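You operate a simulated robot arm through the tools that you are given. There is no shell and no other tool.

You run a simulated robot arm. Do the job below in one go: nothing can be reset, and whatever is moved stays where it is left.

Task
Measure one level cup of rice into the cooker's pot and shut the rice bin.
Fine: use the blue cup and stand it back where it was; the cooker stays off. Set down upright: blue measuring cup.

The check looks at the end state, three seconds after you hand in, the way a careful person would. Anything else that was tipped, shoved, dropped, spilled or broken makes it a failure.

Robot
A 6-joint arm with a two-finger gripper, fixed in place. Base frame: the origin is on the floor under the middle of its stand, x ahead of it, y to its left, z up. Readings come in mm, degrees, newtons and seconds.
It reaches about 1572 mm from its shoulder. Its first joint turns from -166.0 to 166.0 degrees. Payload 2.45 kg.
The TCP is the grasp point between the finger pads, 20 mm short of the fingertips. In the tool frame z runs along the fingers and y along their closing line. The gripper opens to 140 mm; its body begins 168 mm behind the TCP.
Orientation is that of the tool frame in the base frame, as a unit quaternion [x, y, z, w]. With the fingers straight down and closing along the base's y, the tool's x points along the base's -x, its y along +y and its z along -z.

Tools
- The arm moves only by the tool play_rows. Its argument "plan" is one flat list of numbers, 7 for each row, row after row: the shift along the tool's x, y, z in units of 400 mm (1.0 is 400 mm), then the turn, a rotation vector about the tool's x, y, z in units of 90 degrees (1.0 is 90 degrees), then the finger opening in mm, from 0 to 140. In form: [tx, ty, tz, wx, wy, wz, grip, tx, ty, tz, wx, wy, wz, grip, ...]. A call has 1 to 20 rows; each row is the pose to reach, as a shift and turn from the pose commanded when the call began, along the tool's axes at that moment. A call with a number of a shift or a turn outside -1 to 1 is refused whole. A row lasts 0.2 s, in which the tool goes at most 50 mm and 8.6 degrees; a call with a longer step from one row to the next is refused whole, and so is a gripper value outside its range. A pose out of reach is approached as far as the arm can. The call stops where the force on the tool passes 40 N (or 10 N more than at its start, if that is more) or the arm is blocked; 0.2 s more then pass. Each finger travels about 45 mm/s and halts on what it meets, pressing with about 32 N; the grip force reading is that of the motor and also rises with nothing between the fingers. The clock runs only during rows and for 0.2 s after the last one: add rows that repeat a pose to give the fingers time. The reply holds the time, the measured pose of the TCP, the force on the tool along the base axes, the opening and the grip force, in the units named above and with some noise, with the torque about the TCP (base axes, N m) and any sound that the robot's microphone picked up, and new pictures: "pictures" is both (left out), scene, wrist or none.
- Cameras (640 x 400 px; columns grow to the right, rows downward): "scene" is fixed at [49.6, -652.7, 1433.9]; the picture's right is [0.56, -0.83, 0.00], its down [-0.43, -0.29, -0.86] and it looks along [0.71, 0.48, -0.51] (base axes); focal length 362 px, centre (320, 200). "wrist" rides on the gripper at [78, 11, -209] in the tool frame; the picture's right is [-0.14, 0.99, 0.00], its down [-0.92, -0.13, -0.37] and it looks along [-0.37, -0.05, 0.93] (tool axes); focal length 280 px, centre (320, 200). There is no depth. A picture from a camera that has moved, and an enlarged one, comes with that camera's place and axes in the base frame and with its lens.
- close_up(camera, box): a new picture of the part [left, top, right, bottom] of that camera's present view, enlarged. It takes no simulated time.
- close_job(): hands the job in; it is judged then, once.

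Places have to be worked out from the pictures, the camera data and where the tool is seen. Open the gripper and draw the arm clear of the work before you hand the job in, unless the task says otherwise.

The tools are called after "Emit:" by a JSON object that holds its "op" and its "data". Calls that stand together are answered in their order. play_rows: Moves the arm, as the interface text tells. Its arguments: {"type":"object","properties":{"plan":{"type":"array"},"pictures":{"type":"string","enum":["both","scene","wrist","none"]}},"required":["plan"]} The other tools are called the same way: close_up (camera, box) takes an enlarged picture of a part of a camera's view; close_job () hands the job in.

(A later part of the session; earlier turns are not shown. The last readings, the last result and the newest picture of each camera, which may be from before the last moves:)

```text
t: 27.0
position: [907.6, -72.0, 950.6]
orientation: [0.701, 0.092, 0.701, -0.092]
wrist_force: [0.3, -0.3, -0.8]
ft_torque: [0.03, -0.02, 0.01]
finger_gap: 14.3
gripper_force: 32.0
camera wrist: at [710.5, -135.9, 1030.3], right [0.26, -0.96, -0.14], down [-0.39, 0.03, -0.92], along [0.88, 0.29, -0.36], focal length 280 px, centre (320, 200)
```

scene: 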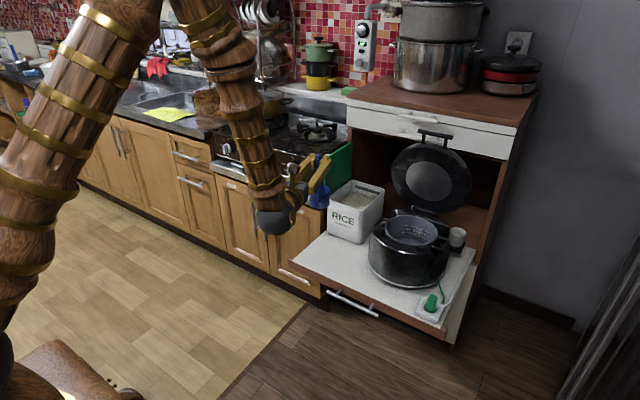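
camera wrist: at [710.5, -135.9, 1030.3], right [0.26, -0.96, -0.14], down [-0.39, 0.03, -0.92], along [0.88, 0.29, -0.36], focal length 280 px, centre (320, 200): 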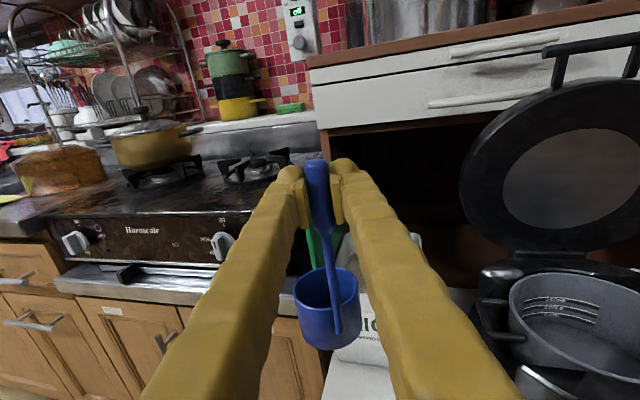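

The cup is lifted and steady. Before scooping, I'll test in free air that the tool can roll -90° about its own axis, which the pour needs.

Emit:
{"op": "play_rows", "data": {"plan": [0, 0, 0, 0, 0, -0.0909, 5, 0, 0, 0, 0, 0, -0.1818, 5, 0, 0, 0, 0, 0, -0.2727, 5, 0, 0, 0, 0, 0, -0.3636, 5, 0, 0, 0, 0, 0, -0.4545, 5, 0, 0, 0, 0, 0, -0.5454, 5, 0, 0, 0, 0, 0, -0.6363, 5, 0, 0, 0, 0, 0, -0.7272, 5, 0, 0, 0, 0, 0, -0.8181, 5, 0, 0, 0, 0, 0, -0.909, 5, 0, 0, 0, 0, 0, -1.0, 5], "pictures": "both"}}

```text
t: 29.4
position: [908.7, -69.9, 950.8]
orientation: [0.43, 0.561, 0.56, 0.431]
wrist_force: [-0.8, 0.2, -0.5]
ft_torque: [0.09, 0.05, 0.0]
finger_gap: 14.1
gripper_force: 32.0
camera wrist: at [688.0, -49.7, 962.8], right [0.03, -0.13, 0.99], down [-0.12, -0.98, -0.13], along [0.99, -0.11, -0.05], focal length 280 px, centre (320, 200)
```

scene: 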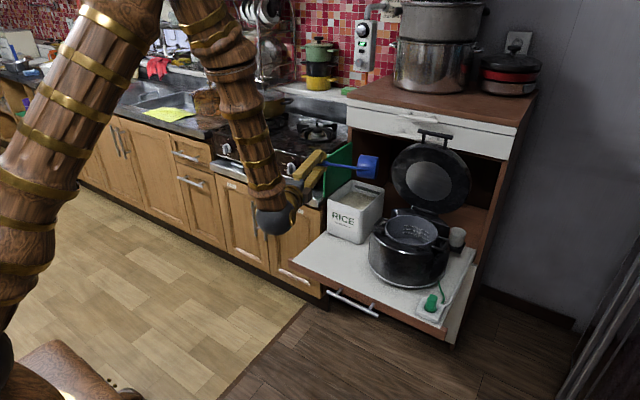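
wrist: 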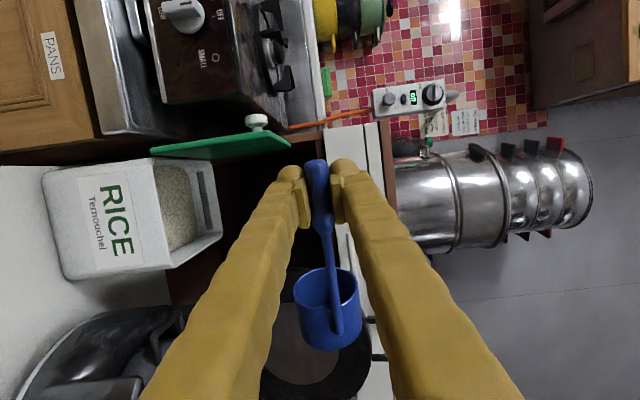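

The -90° roll works and the handle doesn't slip. I test another -50°.

Emit:
{"op": "play_rows", "data": {"plan": [0, 0, 0, 0, 0, -0.0909, 5, 0, 0, 0, 0, 0, -0.1818, 5, 0, 0, 0, 0, 0, -0.2727, 5, 0, 0, 0, 0, 0, -0.3636, 5, 0, 0, 0, 0, 0, -0.4545, 5, 0, 0, 0, 0, 0, -0.5454, 5], "pictures": "scene"}}

```text
t: 30.8
position: [909.0, -70.6, 951.8]
orientation: [0.158, 0.689, 0.33, 0.625]
wrist_force: [0.3, -0.2, -1.4]
ft_torque: [0.08, 0.05, 0.02]
finger_gap: 14.1
gripper_force: 32.1
```

scene: 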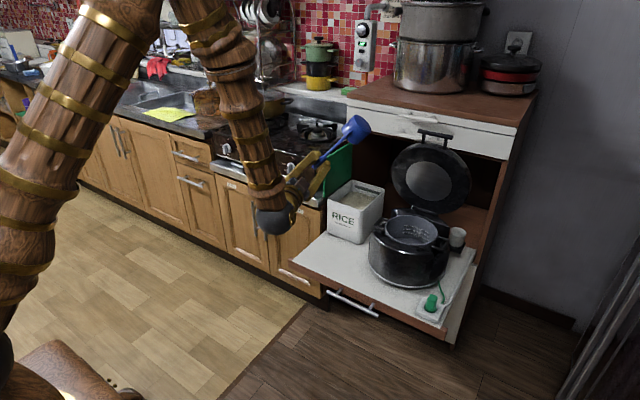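

A -139° roll is reachable with the grip holding, so pouring will work. I roll back toward upright while easing forward to the bin.

Emit:
{"op": "play_rows", "data": {"plan": [0, 0, 0.01, 0, 0, 0.0909, 5, 0, 0, 0.02, 0, 0, 0.1818, 5, 0, 0, 0.03, 0, 0, 0.2727, 5, 0, 0, 0.04, 0, 0, 0.3636, 5, 0, 0, 0.05, 0, 0, 0.4545, 5, 0, 0, 0.06, 0, 0, 0.5454, 5, 0, 0, 0.07, 0, 0, 0.6363, 5, 0, 0, 0.08, 0, 0, 0.7272, 5, 0, 0, 0.09, 0, 0, 0.8181, 5, 0, 0, 0.1, 0, 0, 0.909, 5, 0, 0, 0.1, 0, 0, 1.0, 5], "pictures": "none"}}

Emit:
{"op": "play_rows", "data": {"plan": [0, 0, 0, 0, 0, 0.0909, 5, 0, 0, 0, 0, 0, 0.1818, 5, 0, 0, 0, 0, 0, 0.2727, 5, 0, 0, 0, 0, 0, 0.3636, 5, 0, 0, 0, 0, 0, 0.4545, 5, 0, 0, 0, 0, 0, 0.5454, 5, 0, 0, 0, 0, 0, 0.5454, 5], "pictures": "both"}}

```text
t: 33.2
position: [948.0, -60.3, 951.6]
orientation: [0.6, 0.375, 0.676, 0.206]
wrist_force: [-0.2, 0.3, -1.5]
ft_torque: [0.07, 0.08, 0.0]
finger_gap: 14.1
gripper_force: 31.8
```

```text
t: 34.8
position: [948.3, -60.8, 951.9]
orientation: [0.701, 0.092, 0.701, -0.093]
wrist_force: [0.7, -0.6, -0.2]
ft_torque: [-0.05, 0.05, -0.03]
finger_gap: 14.1
gripper_force: 31.8
camera wrist: at [750.1, -125.5, 1030.4], right [0.26, -0.96, -0.14], down [-0.39, 0.03, -0.92], along [0.88, 0.29, -0.36], focal length 280 px, centre (320, 200)
```

scene: 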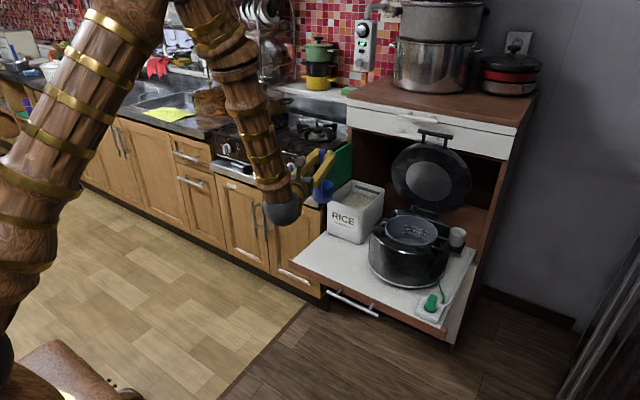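
wrist: 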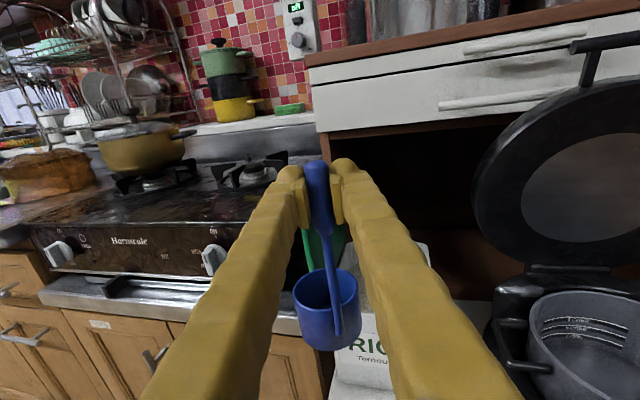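

The cup is upright again at x ≈ 948. I move it over the bin while tilting the tool +28°, which faces the opening toward -y, ready to scoop. The cup bottom stays about 40 mm above the bin rim.

Emit:
{"op": "play_rows", "data": {"plan": [0, 0.054, 0.067, 0, 0, 0.05, 5, 0, 0.108, 0.134, 0, 0, 0.1, 5, 0, 0.1625, 0.2, 0, 0, 0.155, 5, 0, 0.217, 0.267, 0, 0, 0.207, 5, 0, 0.271, 0.334, 0, 0, 0.26, 5, 0, 0.325, 0.401, 0, 0, 0.311, 5, 0, 0.325, 0.401, 0, 0, 0.311, 5], "pictures": "both"}}

Emit:
{"op": "close_up", "data": {"camera": "scene", "box": [310, 110, 410, 250]}}

```text
t: 36.4
position: [1137.3, -145.2, 951.2]
orientation: [0.703, -0.08, 0.658, -0.259]
wrist_force: [0.2, 0.3, -1.0]
ft_torque: [-0.06, 0.0, -0.02]
finger_gap: 14.0
gripper_force: 32.3
camera wrist: at [948.4, -243.7, 1016.0], right [0.21, -0.78, -0.59], down [-0.5, 0.43, -0.75], along [0.84, 0.45, -0.3], focal length 280 px, centre (320, 200)
```

scene: 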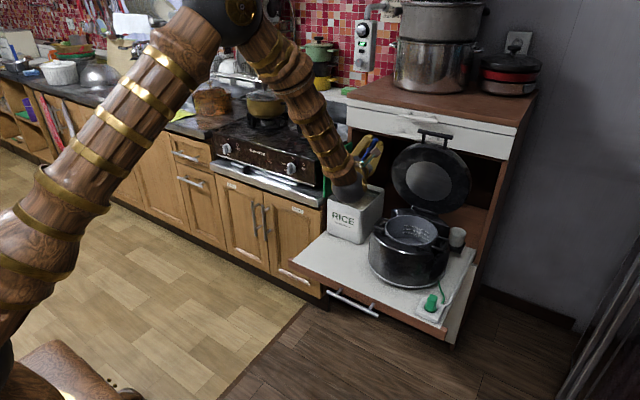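
wrist: 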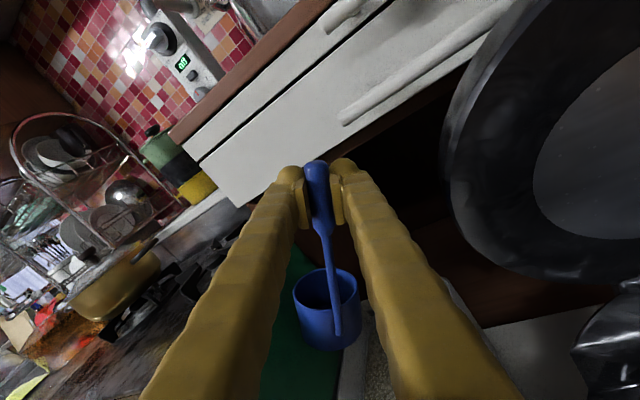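

```text
2.86 times, centred on (360, 180) of scene
camera zoom: at [49.6, -652.7, 1433.9], right [0.56, -0.83, 0.0], down [-0.43, -0.29, -0.86], along [0.71, 0.48, -0.51], focal length 1035 px, centre (206, 257)
```

zoom: 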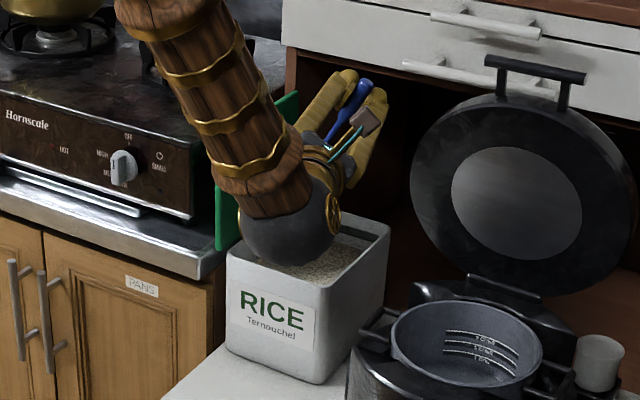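

The wrist stays clear of the shelf, but the tilted cup would sit too near the bin's +y wall. I shift 20 mm toward -y as I descend until the cup just reaches the rice surface.

Emit:
{"op": "play_rows", "data": {"plan": [-0.04, 0.05, -0.004, 0, 0, 0, 5, -0.09, 0.085, -0.008, 0, 0, 0, 5, -0.145, 0.123, -0.013, 0, 0, 0, 5, -0.2, 0.161, -0.013, 0, 0, 0, 5, -0.2, 0.161, -0.013, 0, 0, 0, 5], "pictures": "both"}}

Emit:
{"op": "close_up", "data": {"camera": "scene", "box": [310, 130, 410, 250]}}

Emit:
{"op": "close_up", "data": {"camera": "wrist", "box": [240, 220, 440, 400]}}

```text
t: 37.6
position: [1136.0, -164.7, 850.3]
orientation: [0.703, -0.081, 0.658, -0.26]
wrist_force: [-0.7, 0.0, -1.3]
ft_torque: [-0.05, 0.01, 0.02]
finger_gap: 13.9
gripper_force: 31.8
camera wrist: at [947.2, -263.4, 915.0], right [0.21, -0.78, -0.59], down [-0.5, 0.43, -0.75], along [0.84, 0.45, -0.3], focal length 280 px, centre (320, 200)
```

scene: 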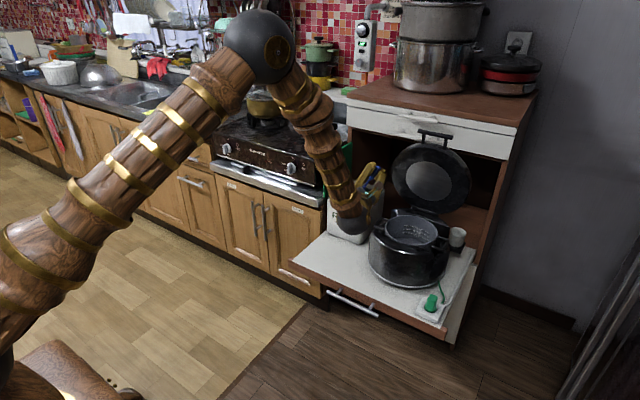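
wrist: 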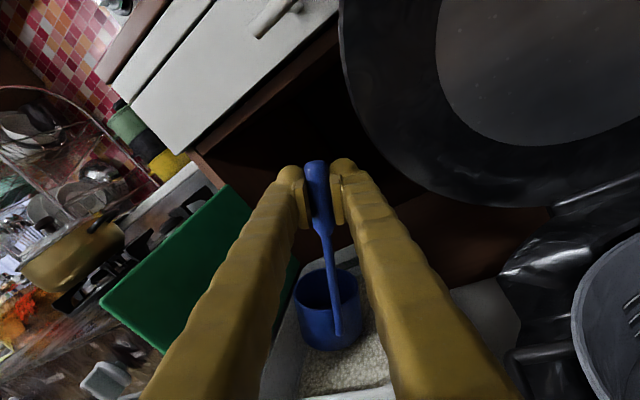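

```text
3.33 times, centred on (360, 190) of scene
camera zoom: at [49.6, -652.7, 1433.9], right [0.56, -0.83, 0.0], down [-0.43, -0.29, -0.86], along [0.71, 0.48, -0.51], focal length 1207 px, centre (187, 233)
```

zoom: 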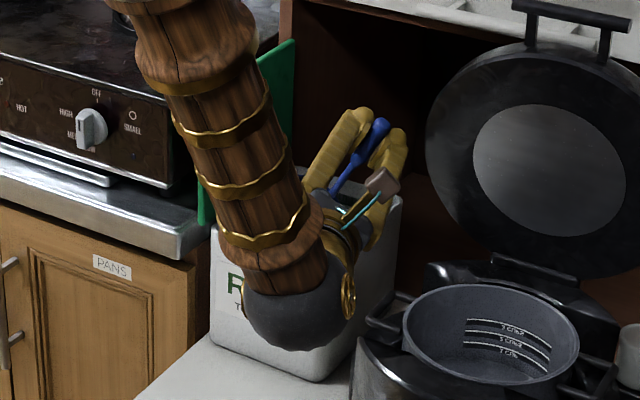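

```text
2.22 times, centred on (340, 310) of wrist
camera zoom: at [947.2, -263.4, 915.0], right [0.21, -0.78, -0.59], down [-0.5, 0.43, -0.75], along [0.84, 0.45, -0.3], focal length 623 px, centre (276, -44)
```

zoom: 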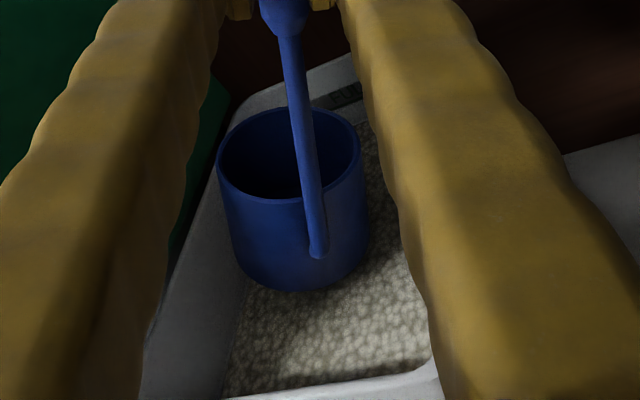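

The cup is inside the bin with clearance, right at the rice surface. I push slowly down 50 mm along the vertical with the tilt held and monitor the force.

Emit:
{"op": "play_rows", "data": {"plan": [-0.018, 0.0098, 0, 0, 0, 0, 5, -0.0368, 0.0195, 0, 0, 0, 0, 5, -0.0552, 0.0293, 0, 0, 0, 0, 5, -0.0736, 0.0391, 0, 0, 0, 0, 5, -0.092, 0.0488, 0, 0, 0, 0, 5, -0.1104, 0.0586, 0, 0, 0, 0, 5], "pictures": "both"}}

Emit:
{"op": "close_up", "data": {"camera": "wrist", "box": [240, 220, 440, 400]}}

```text
t: 39.0
position: [1136.6, -165.8, 800.0]
orientation: [0.702, -0.08, 0.658, -0.259]
wrist_force: [-0.1, -0.5, -0.9]
ft_torque: [-0.07, -0.04, 0.04]
finger_gap: 14.0
gripper_force: 32.0
camera wrist: at [947.6, -263.6, 865.5], right [0.21, -0.78, -0.59], down [-0.5, 0.43, -0.75], along [0.84, 0.45, -0.3], focal length 280 px, centre (320, 200)
```

scene: 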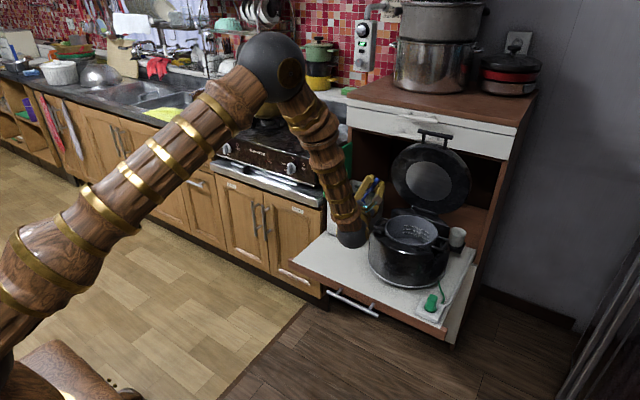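
wrist: 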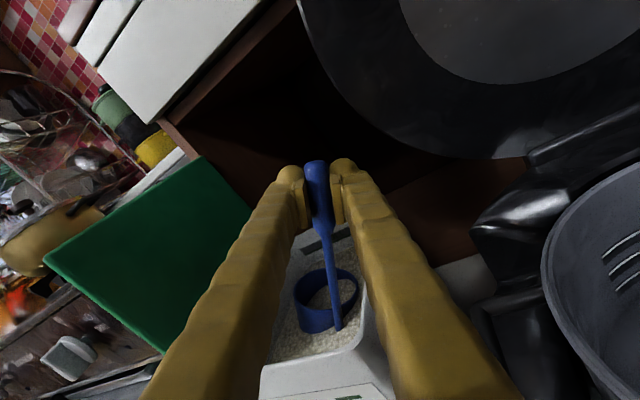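

```text
2.22 times, centred on (340, 310) of wrist
camera zoom: at [947.6, -263.6, 865.5], right [0.21, -0.78, -0.59], down [-0.5, 0.43, -0.75], along [0.84, 0.45, -0.3], focal length 623 px, centre (276, -44)
```

zoom: 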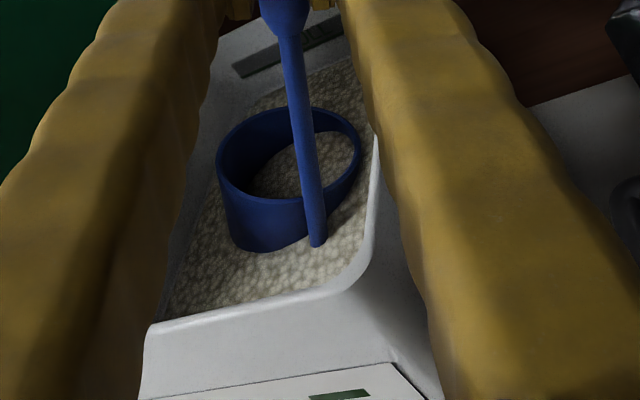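

The rice gives no resistance and the cup's lower lip is right at the surface. I dip a bit deeper, roll the cup upright while sweeping toward its opening, and end with the rim about 20 mm under the surface.

Emit:
{"op": "play_rows", "data": {"plan": [-0.013, 0.007, 0, 0, 0, 0, 5, -0.0265, 0.0141, 0, 0, 0, 0, 5, -0.04, -0.0041, 0.0006, 0, 0, -0.052, 5, -0.0534, -0.0223, 0.0012, 0, 0, -0.104, 5, -0.0669, -0.0406, 0.0018, 0, 0, -0.1555, 5, -0.0803, -0.0588, 0.0025, 0, 0, -0.207, 5, -0.0938, -0.077, 0.0031, 0, 0, -0.259, 5, -0.1072, -0.0952, 0.0037, 0, 0, -0.311, 5, -0.1072, -0.0952, 0.0037, 0, 0, -0.311, 5], "pictures": "both"}}

Emit:
{"op": "close_up", "data": {"camera": "wrist", "box": [240, 160, 440, 360]}}

```text
t: 41.0
position: [1124.3, -111.9, 780.5]
orientation: [0.701, 0.093, 0.702, -0.091]
wrist_force: [-0.3, 0.2, -3.4]
ft_torque: [-0.07, 0.05, -0.02]
finger_gap: 14.2
gripper_force: 32.1
camera wrist: at [926.1, -176.8, 859.9], right [0.26, -0.96, -0.14], down [-0.39, 0.03, -0.92], along [0.89, 0.29, -0.36], focal length 280 px, centre (320, 200)
```

scene: 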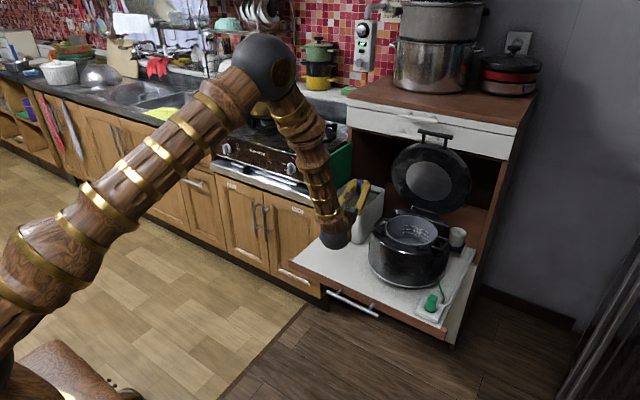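
wrist: 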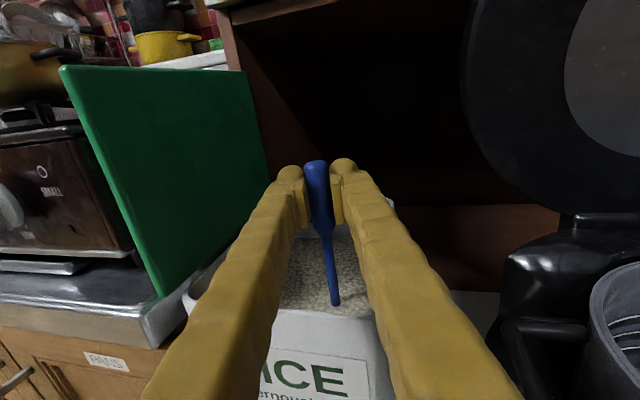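

```text
2.00 times, centred on (340, 260) of wrist
camera zoom: at [926.1, -176.8, 859.9], right [0.26, -0.96, -0.14], down [-0.39, 0.03, -0.92], along [0.89, 0.29, -0.36], focal length 561 px, centre (280, 80)
```

zoom: 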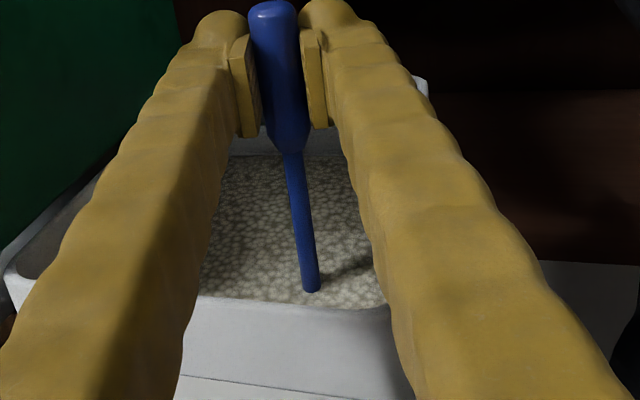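

The cup is fully submerged, and the downward load grew by about 2.5 N, so rice is in the cup. I lift it slowly and upright to look at the fill.

Emit:
{"op": "play_rows", "data": {"plan": [0.02, 0, 0, 0, 0, 0, 5, 0.05, 0, 0, 0, 0, 0, 5, 0.09, 0, 0, 0, 0, 0, 5, 0.13, 0, 0, 0, 0, 0, 5, 0.17, 0, 0, 0, 0, 0, 5, 0.21, 0, 0, 0, 0, 0, 5, 0.21, 0, 0, 0, 0, 0, 5], "pictures": "both"}}

Emit:
{"op": "close_up", "data": {"camera": "wrist", "box": [240, 200, 440, 400]}}

Emit:
{"op": "close_up", "data": {"camera": "scene", "box": [310, 140, 410, 260]}}

```text
t: 42.6
position: [1124.7, -111.8, 864.4]
orientation: [0.701, 0.093, 0.701, -0.093]
wrist_force: [0.2, -0.1, -2.3]
ft_torque: [-0.03, 0.1, 0.02]
finger_gap: 14.3
gripper_force: 32.0
camera wrist: at [925.8, -176.5, 943.8], right [0.26, -0.96, -0.14], down [-0.39, 0.03, -0.92], along [0.88, 0.29, -0.36], focal length 280 px, centre (320, 200)
```

scene: 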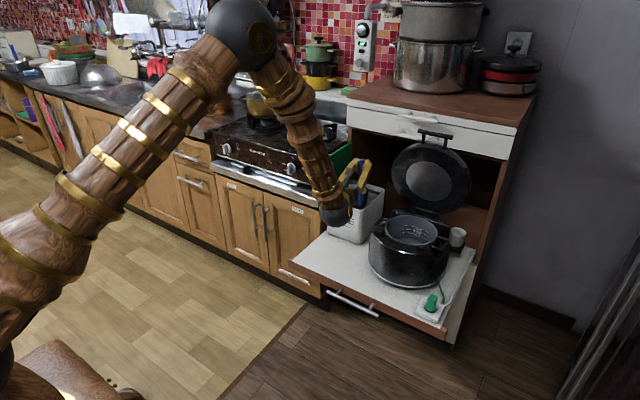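
wrist: 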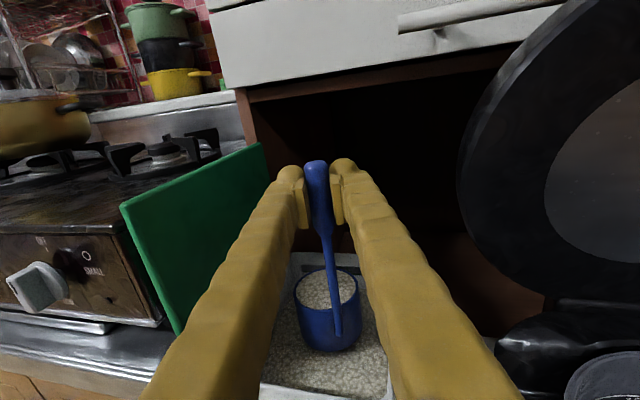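

```text
2.00 times, centred on (340, 300) of wrist
camera zoom: at [925.8, -176.5, 943.8], right [0.26, -0.96, -0.14], down [-0.39, 0.03, -0.92], along [0.88, 0.29, -0.36], focal length 561 px, centre (280, 0)
```

zoom: 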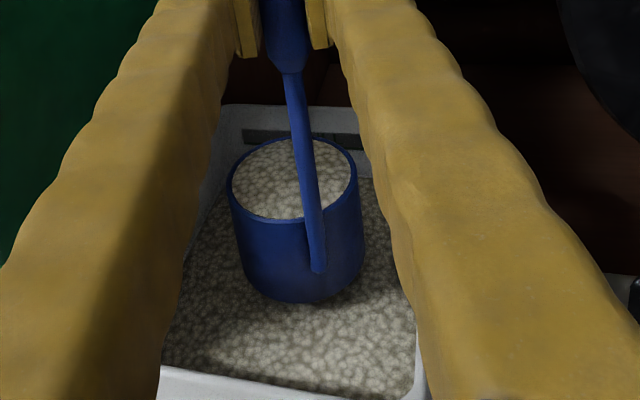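

```text
3.33 times, centred on (360, 200) of scene
camera zoom: at [49.6, -652.7, 1433.9], right [0.56, -0.83, 0.0], down [-0.43, -0.29, -0.86], along [0.71, 0.48, -0.51], focal length 1207 px, centre (187, 200)
```

zoom: 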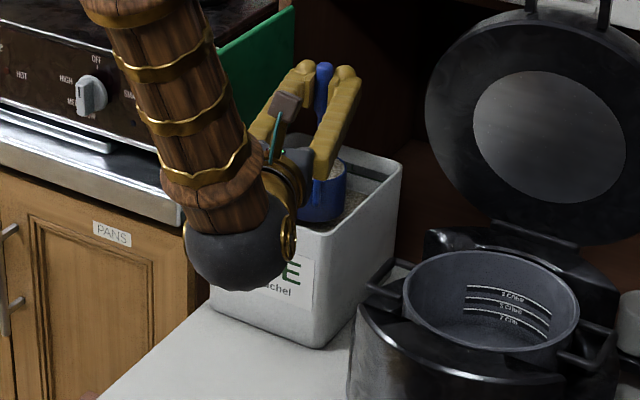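

The cup is filled nearly to its brim. I zoom in tightly to judge whether the surface is level or heaped.

Emit:
{"op": "close_up", "data": {"camera": "wrist", "box": [285, 255, 370, 360]}}

Emit:
{"op": "close_up", "data": {"camera": "scene", "box": [340, 165, 390, 225]}}

```text
3.81 times, centred on (328, 308) of wrist
camera zoom: at [925.8, -176.5, 943.8], right [0.26, -0.96, -0.14], down [-0.39, 0.03, -0.92], along [0.88, 0.29, -0.36], focal length 1068 px, centre (291, -210)
```

zoom: 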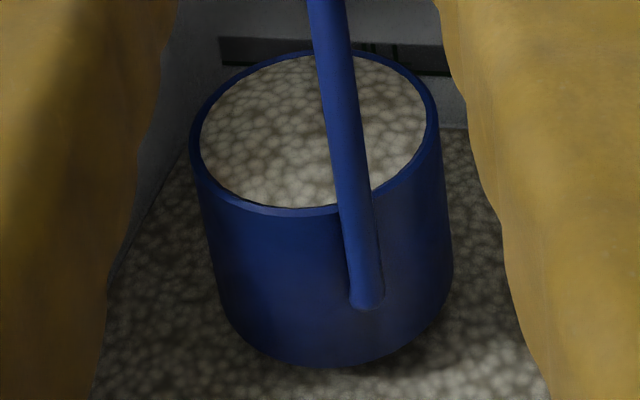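

```text
6.67 times, centred on (365, 195) of scene
camera zoom: at [49.6, -652.7, 1433.9], right [0.56, -0.83, 0.0], down [-0.43, -0.29, -0.86], along [0.71, 0.48, -0.51], focal length 2414 px, centre (20, 233)
```

zoom: 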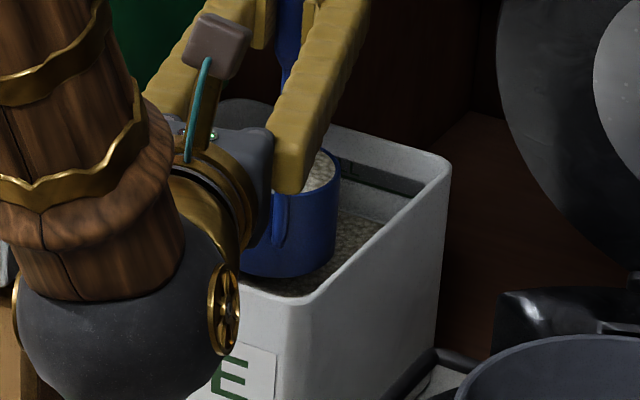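

In this view it looks brim-full, but I can't tell flat from domed at this angle. I'll raise the cup, still over the bin, and yaw the arm 30° aside so the scene camera can see the fill from a lower angle.

Emit:
{"op": "play_rows", "data": {"plan": [0.03, 0, 0, 0, 0, 0, 5, 0.07, 0, 0, 0, 0, 0, 5, 0.11, 0, 0, 0, 0, 0, 5, 0.15, 0, 0, 0, 0, 0, 5, 0.19, 0.008, 0.0043, 0.0555, 0, 0, 5, 0.22, 0.0155, 0.0086, 0.111, 0, 0, 5, 0.25, 0.023, 0.0129, 0.1665, 0, 0, 5, 0.28, 0.0305, 0.0171, 0.222, 0, 0, 5, 0.31, 0.0383, 0.0214, 0.2775, 0, 0, 5, 0.34, 0.046, 0.0257, 0.333, 0, 0, 5, 0.34, 0.046, 0.0257, 0.333, 0, 0, 5], "pictures": "both"}}

Emit:
{"op": "close_up", "data": {"camera": "scene", "box": [320, 120, 420, 220]}}

```text
t: 45.0
position: [1137.5, -127.7, 1000.0]
orientation: [0.653, 0.27, 0.653, -0.27]
wrist_force: [0.5, -0.7, -2.2]
ft_torque: [-0.04, 0.05, -0.01]
finger_gap: 14.3
gripper_force: 32.6
camera wrist: at [999.5, -283.3, 1079.6], right [0.7, -0.7, -0.14], down [-0.35, -0.17, -0.92], along [0.62, 0.69, -0.36], focal length 280 px, centre (320, 200)
```

scene: 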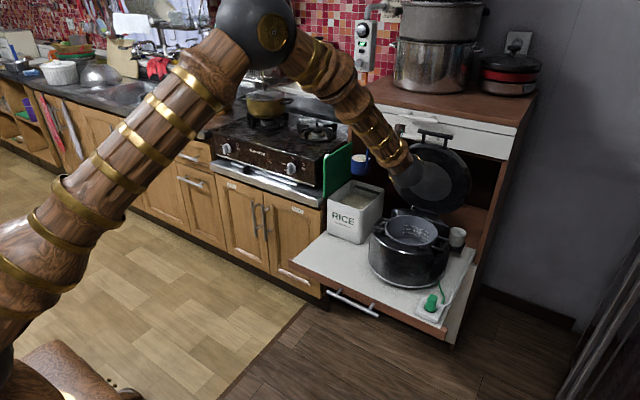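
wrist: 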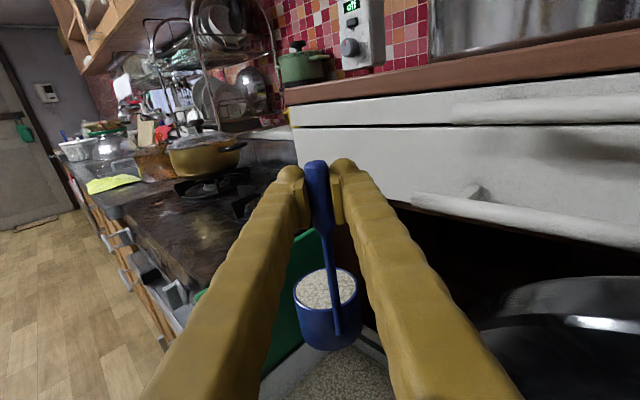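

```text
4.00 times, centred on (370, 170) of scene
camera zoom: at [49.6, -652.7, 1433.9], right [0.56, -0.83, 0.0], down [-0.43, -0.29, -0.86], along [0.71, 0.48, -0.51], focal length 1449 px, centre (120, 320)
```

zoom: 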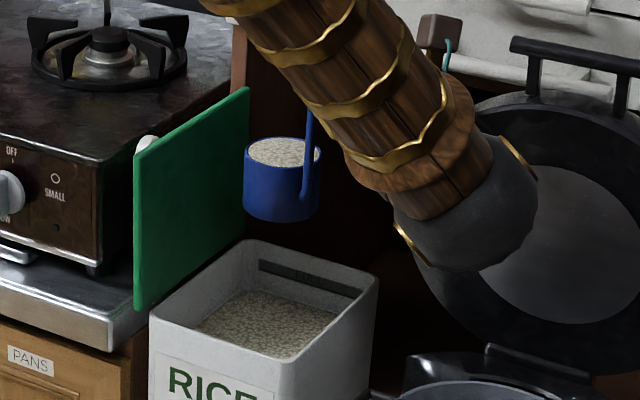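

Now the cup is visible from the side in the scene view. I zoom in as far as possible on its rim.

Emit:
{"op": "close_up", "data": {"camera": "scene", "box": [346, 146, 376, 178]}}

Emit:
{"op": "close_up", "data": {"camera": "wrist", "box": [285, 255, 370, 360]}}

```text
12.50 times, centred on (361, 162) of scene
camera zoom: at [49.6, -652.7, 1433.9], right [0.56, -0.83, 0.0], down [-0.43, -0.29, -0.86], along [0.71, 0.48, -0.51], focal length 4527 px, centre (-192, 675)
```

zoom: 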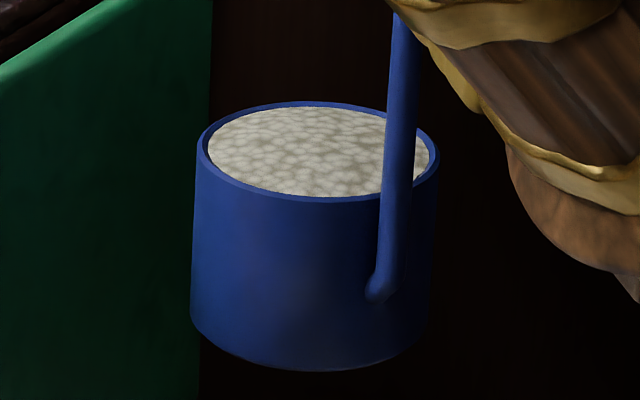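

```text
3.81 times, centred on (328, 308) of wrist
camera zoom: at [999.5, -283.3, 1079.6], right [0.7, -0.7, -0.14], down [-0.35, -0.17, -0.92], along [0.62, 0.69, -0.36], focal length 1068 px, centre (291, -210)
```

zoom: 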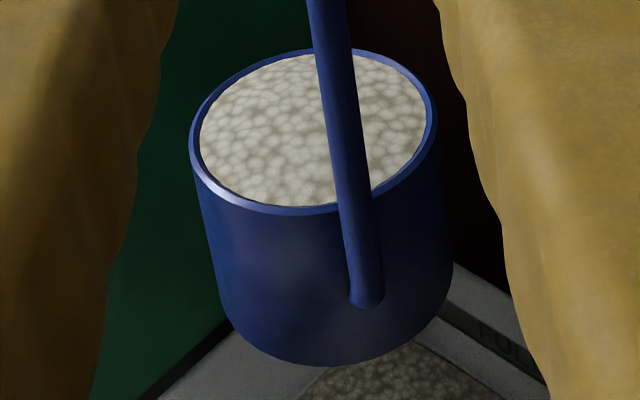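

The scene close-up shows a flat rice surface flush with the rim all round: a level cup. I now back away from the bin at constant height while returning the yaw to 15°, so that I approach the pot from the front and stay clear of the open cooker lid.

Emit:
{"op": "play_rows", "data": {"plan": [0, -0.02, -0.02, -0.03, 0, 0, 5, 0, -0.05, -0.052, -0.07, 0, 0, 5, 0, -0.085, -0.088, -0.118, 0, 0, 5, 0, -0.12, -0.124, -0.167, 0, 0, 5, 0, -0.155, -0.16, -0.216, 0, 0, 5, 0, -0.19, -0.196, -0.265, 0, 0, 5, 0, -0.22, -0.228, -0.307, 0, 0, 5, 0, -0.239, -0.247, -0.333, 0, 0, 5, 0, -0.239, -0.247, -0.333, 0, 0, 5], "pictures": "none"}}

```text
t: 47.0
position: [1001.0, -129.3, 1000.5]
orientation: [0.701, 0.092, 0.701, -0.092]
wrist_force: [0.9, 0.3, -1.4]
ft_torque: [-0.01, 0.06, -0.01]
finger_gap: 14.3
gripper_force: 32.5
```

Pose is as intended. Next I carry the cup sideways over the pot, with the cup's +y lip above the pot centre and the height kept clear of the pot rim.

Emit:
{"op": "play_rows", "data": {"plan": [-0.003, 0.02, -0.0047, 0, 0, 0, 5, -0.01, 0.067, -0.0157, 0, 0, 0, 5, -0.02, 0.134, -0.0314, 0, 0, 0, 5, -0.03, 0.201, -0.047, 0, 0, 0, 5, -0.04, 0.269, -0.0627, 0, 0, 0, 5, -0.05, 0.336, -0.0784, 0, 0, 0, 5, -0.06, 0.403, -0.094, 0, 0, 0, 5, -0.07, 0.47, -0.1098, 0, 0, 0, 5, -0.08, 0.537, -0.1254, 0, 0, 0, 5, -0.09, 0.605, -0.1411, 0, 0, 0, 5, -0.097, 0.652, -0.152, 0, 0, 0, 5, -0.1, 0.6716, -0.1568, 0, 0, 0, 5, -0.1, 0.6716, -0.1568, 0, 0, 0, 5], "pictures": "both"}}

Emit:
{"op": "close_up", "data": {"camera": "scene", "box": [350, 120, 490, 280]}}

Emit:
{"op": "close_up", "data": {"camera": "wrist", "box": [220, 200, 440, 400]}}

```text
t: 49.8
position: [1010.3, -405.6, 959.4]
orientation: [0.701, 0.093, 0.701, -0.093]
wrist_force: [-0.4, -0.2, -1.7]
ft_torque: [-0.05, 0.08, 0.01]
finger_gap: 14.4
gripper_force: 31.9
camera wrist: at [812.2, -470.1, 1039.3], right [0.26, -0.96, -0.14], down [-0.39, 0.03, -0.92], along [0.89, 0.29, -0.36], focal length 280 px, centre (320, 200)
```

scene: 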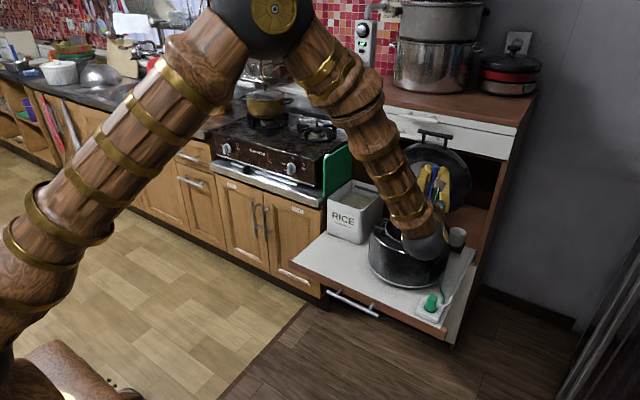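
wrist: 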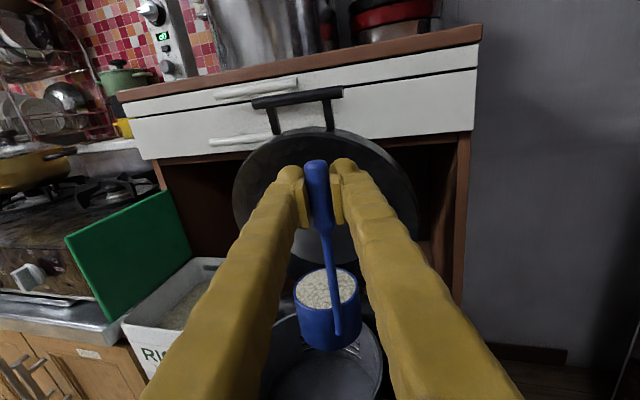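

```text
2.50 times, centred on (420, 200) of scene
camera zoom: at [49.6, -652.7, 1433.9], right [0.56, -0.83, 0.0], down [-0.43, -0.29, -0.86], along [0.71, 0.48, -0.51], focal length 906 px, centre (70, 200)
```

zoom: 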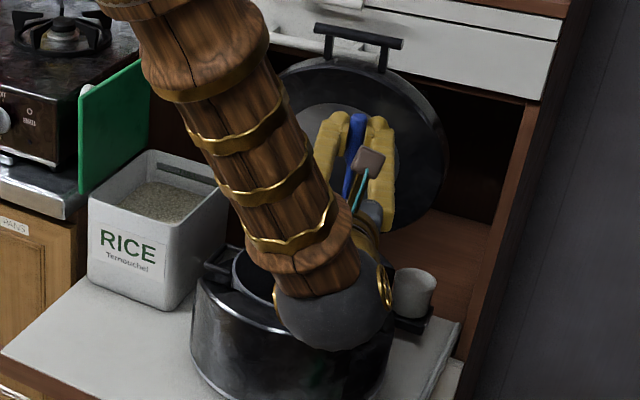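

```text
2.00 times, centred on (330, 300) of wrist
camera zoom: at [812.2, -470.1, 1039.3], right [0.26, -0.96, -0.14], down [-0.39, 0.03, -0.92], along [0.89, 0.29, -0.36], focal length 561 px, centre (300, 0)
```

zoom: 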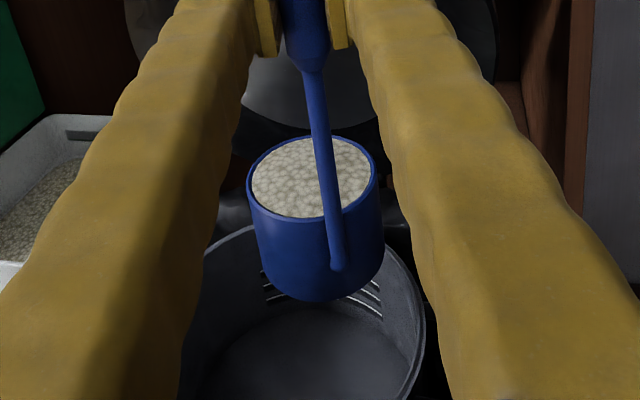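

The level cup is now over the pot. I roll the tool -88° while moving it sideways and down so the pouring lip stays just short of the pot centre, and rice flowing toward +y still lands well inside.

Emit:
{"op": "play_rows", "data": {"plan": [-0.025, -0.0282, 0, 0, 0, -0.0889, 5, -0.05, -0.0576, 0, 0, 0, -0.1778, 5, -0.0875, -0.0869, 0, 0, 0, -0.2667, 5, -0.13, -0.1163, 0, 0, 0, -0.3556, 5, -0.1575, -0.1603, 0, 0, 0, -0.4444, 5, -0.1875, -0.2018, 0, 0, 0, -0.5333, 5, -0.22, -0.24, 0, 0, 0, -0.6222, 5, -0.2525, -0.275, 0, 0, 0, -0.7111, 5, -0.2775, -0.3058, 0, 0, 0, -0.8, 5, -0.305, -0.3323, 0, 0, 0, -0.8889, 5, -0.3325, -0.3525, 0, 0, 0, -0.9778, 5], "pictures": "both"}}

Emit:
{"op": "close_up", "data": {"camera": "scene", "box": [350, 150, 490, 290]}}

Emit:
{"op": "close_up", "data": {"camera": "wrist", "box": [100, 200, 440, 400]}}

```text
t: 52.2
position: [973.6, -269.6, 827.7]
orientation: [0.44, 0.553, 0.568, 0.42]
wrist_force: [-0.1, 0.1, -1.8]
ft_torque: [0.13, 0.07, 0.0]
finger_gap: 14.5
gripper_force: 32.4
camera wrist: at [752.8, -248.3, 841.6], right [0.04, -0.16, 0.99], down [-0.12, -0.98, -0.16], along [0.99, -0.11, -0.06], focal length 280 px, centre (320, 200)
```

scene: 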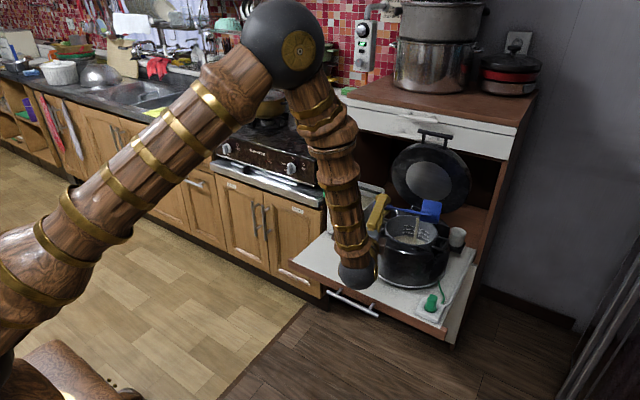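
wrist: 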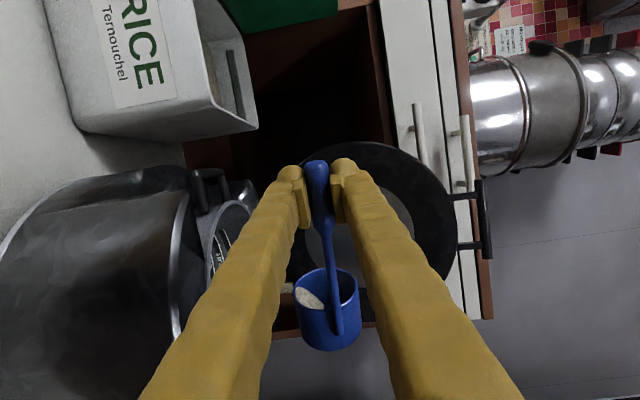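

```text
2.86 times, centred on (420, 220) of scene
camera zoom: at [49.6, -652.7, 1433.9], right [0.56, -0.83, 0.0], down [-0.43, -0.29, -0.86], along [0.71, 0.48, -0.51], focal length 1035 px, centre (34, 143)
```

zoom: 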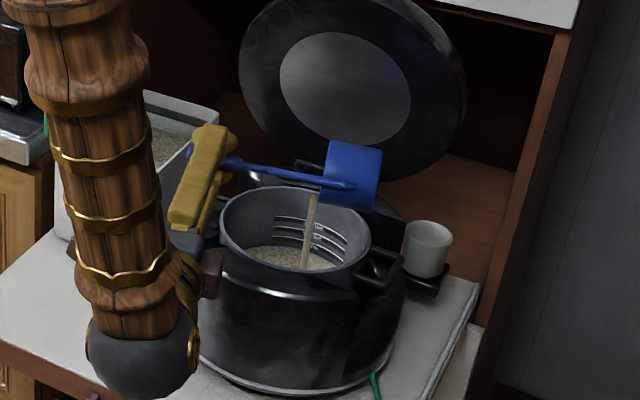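

```text
1.88 times, centred on (270, 300) of wrist
camera zoom: at [752.8, -248.3, 841.6], right [0.04, -0.16, 0.99], down [-0.12, -0.98, -0.16], along [0.99, -0.11, -0.06], focal length 528 px, centre (414, 12)
```

zoom: 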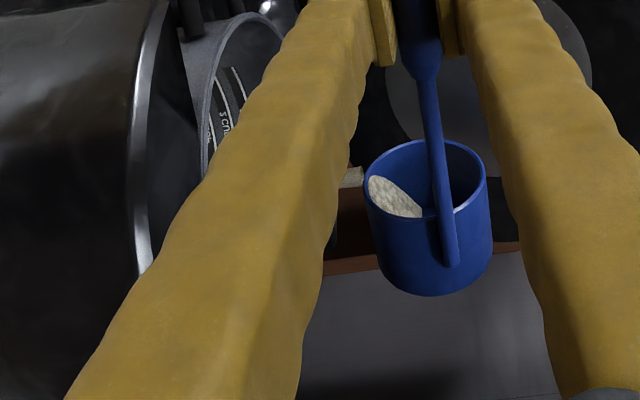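

A clean stream of rice is falling straight into the pot. I continue the roll to -136°, keep the lip over the pot, and pause there so the cup drains.

Emit:
{"op": "play_rows", "data": {"plan": [0.022, -0.0158, 0, 0, 0, -0.0889, 5, 0.034, -0.031, 0, 0, 0, -0.1778, 5, 0.0436, -0.0416, 0, 0, 0, -0.2667, 5, 0.0434, -0.049, 0, 0, 0, -0.3556, 5, 0.033, -0.056, 0, 0, 0, -0.4444, 5, 0.0153, -0.063, 0, 0, 0, -0.5333, 5, 0.0153, -0.063, 0, 0, 0, -0.5333, 5, 0.0153, -0.063, 0, 0, 0, -0.5333, 5, 0.0153, -0.063, 0, 0, 0, -0.5333, 5, 0.0153, -0.063, 0, 0, 0, -0.5333, 5], "pictures": "both"}}

Emit:
{"op": "close_up", "data": {"camera": "scene", "box": [350, 150, 490, 290]}}

Emit:
{"op": "close_up", "data": {"camera": "wrist", "box": [270, 240, 390, 370]}}

```text
t: 54.4
position: [972.1, -261.0, 802.4]
orientation: [0.177, 0.685, 0.349, 0.615]
wrist_force: [0.0, 0.0, -1.5]
ft_torque: [0.06, 0.05, 0.0]
finger_gap: 14.1
gripper_force: 31.5
camera wrist: at [755.2, -256.4, 754.8], right [-0.16, 0.6, 0.79], down [-0.17, -0.8, 0.57], along [0.97, -0.04, 0.23], focal length 280 px, centre (320, 200)
```

scene: 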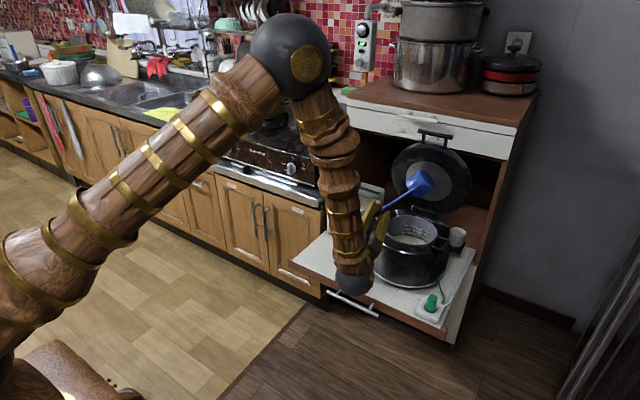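
wrist: 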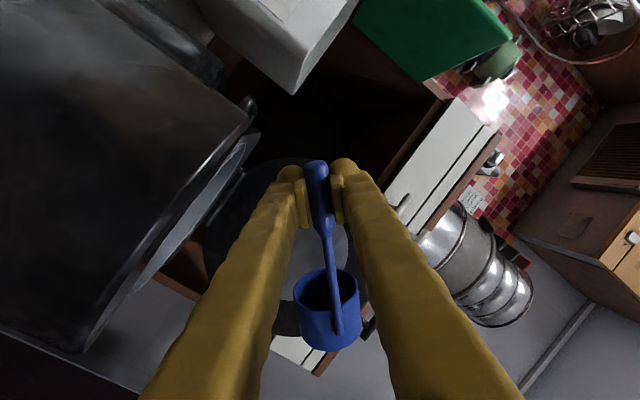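

```text
2.86 times, centred on (420, 220) of scene
camera zoom: at [49.6, -652.7, 1433.9], right [0.56, -0.83, 0.0], down [-0.43, -0.29, -0.86], along [0.71, 0.48, -0.51], focal length 1035 px, centre (34, 143)
```

zoom: 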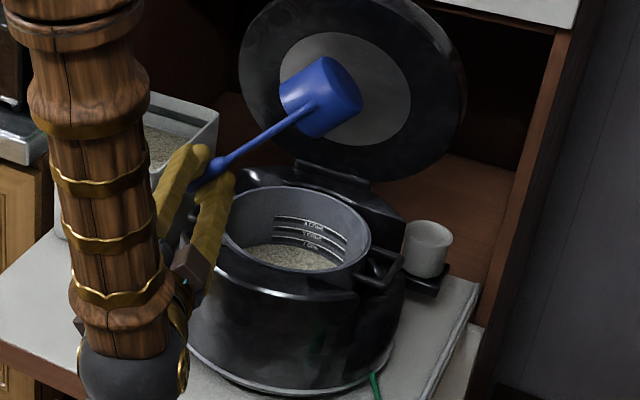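

```text
3.08 times, centred on (330, 305) of wrist
camera zoom: at [755.2, -256.4, 754.8], right [-0.16, 0.6, 0.79], down [-0.17, -0.8, 0.57], along [0.97, -0.04, 0.23], focal length 863 px, centre (289, -123)
```

zoom: 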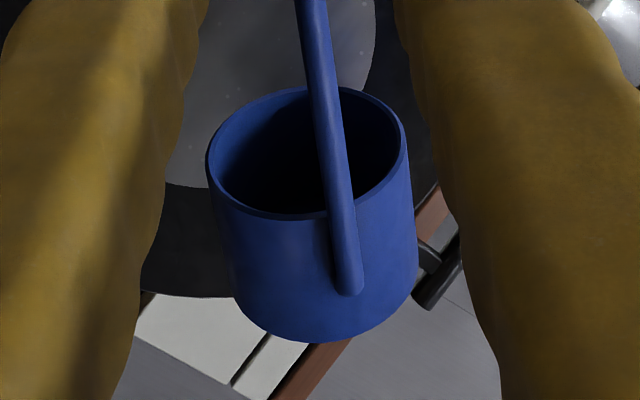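

The cup is empty and the stream has stopped. I check the rice in the pot and look around it for spilled grains.

Emit:
{"op": "close_up", "data": {"camera": "scene", "box": [385, 205, 455, 265]}}

Emit:
{"op": "close_up", "data": {"camera": "scene", "box": [290, 170, 480, 340]}}

```text
6.67 times, centred on (420, 235) of scene
camera zoom: at [49.6, -652.7, 1433.9], right [0.56, -0.83, 0.0], down [-0.43, -0.29, -0.86], along [0.71, 0.48, -0.51], focal length 2414 px, centre (-347, -33)
```

zoom: 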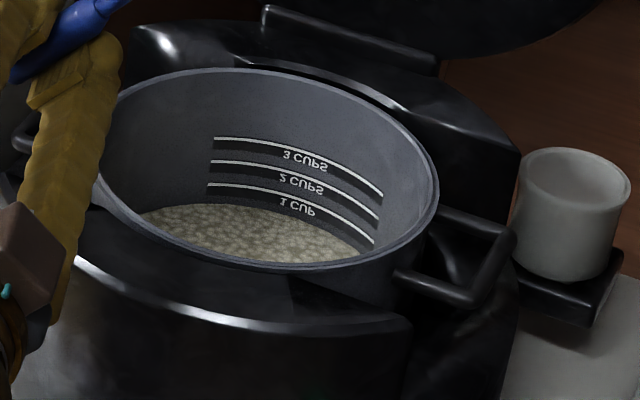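

```text
2.35 times, centred on (385, 255) of scene
camera zoom: at [49.6, -652.7, 1433.9], right [0.56, -0.83, 0.0], down [-0.43, -0.29, -0.86], along [0.71, 0.48, -0.51], focal length 852 px, centre (167, 71)
```

zoom: 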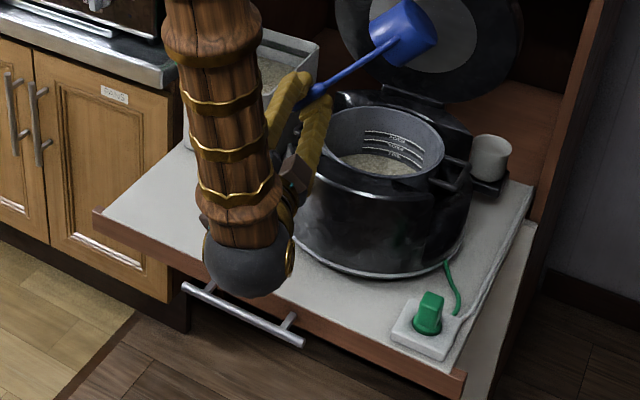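

There's rice in the pot, the cup is empty, and no stray grains are visible. I raise the tool while rolling the cup back toward upright, well above the pot.

Emit:
{"op": "play_rows", "data": {"plan": [-0.057, 0.055, 0, 0, 0, 0.04, 5, -0.114, 0.11, 0, 0, 0, 0.12, 5, -0.17, 0.165, 0, 0, 0, 0.2, 5, -0.227, 0.22, 0, 0, 0, 0.29, 5, -0.284, 0.2745, 0, 0, 0, 0.38, 5, -0.284, 0.2745, 0, 0, 0, 0.47, 5, -0.284, 0.2745, 0, 0, 0, 0.56, 5, -0.284, 0.2745, 0, 0, 0, 0.65, 5, -0.284, 0.2745, 0, 0, 0, 0.74, 5, -0.284, 0.2745, 0, 0, 0, 0.83, 5, -0.284, 0.2745, 0, 0, 0, 0.92, 5, -0.284, 0.2745, 0, 0, 0, 1.0, 5], "pictures": "none"}}

Emit:
{"op": "play_rows", "data": {"plan": [0, 0, 0, 0, 0, 0.09, 5, 0, 0, 0, 0, 0, 0.18, 5, 0, 0, 0, 0, 0, 0.27, 5, 0, 0, 0, 0, 0, 0.36, 5, 0, 0, 0, 0, 0, 0.44, 5, 0, 0, 0, 0, 0, 0.5111, 5, 0, 0, 0, 0, 0, 0.5111, 5], "pictures": "both"}}

```text
t: 57.0
position: [971.9, -263.9, 959.9]
orientation: [0.61, 0.358, 0.682, 0.189]
wrist_force: [-0.8, -1.1, -0.4]
ft_torque: [0.04, 0.03, 0.02]
finger_gap: 14.3
gripper_force: 32.0
```

```text
t: 58.6
position: [971.9, -260.8, 961.0]
orientation: [0.701, 0.092, 0.701, -0.093]
wrist_force: [0.6, -0.2, -0.9]
ft_torque: [-0.03, 0.04, 0.0]
finger_gap: 14.0
gripper_force: 31.6
camera wrist: at [773.7, -327.0, 1039.8], right [0.26, -0.96, -0.14], down [-0.39, 0.03, -0.92], along [0.88, 0.29, -0.36], focal length 280 px, centre (320, 200)
```

scene: 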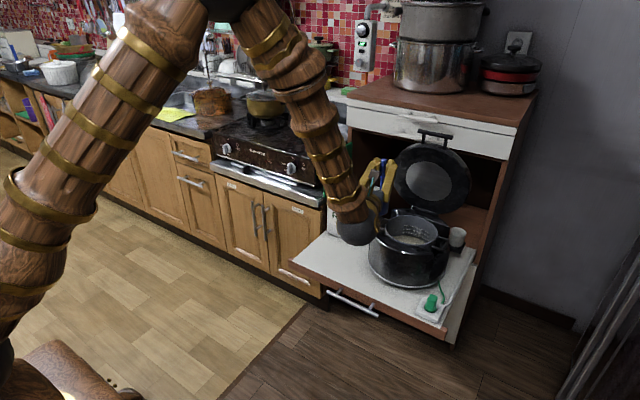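
wrist: 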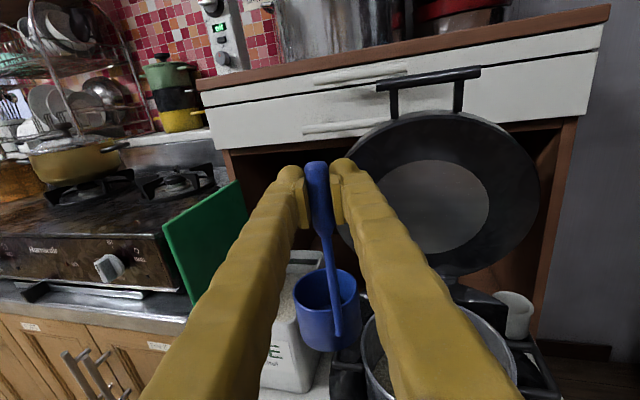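

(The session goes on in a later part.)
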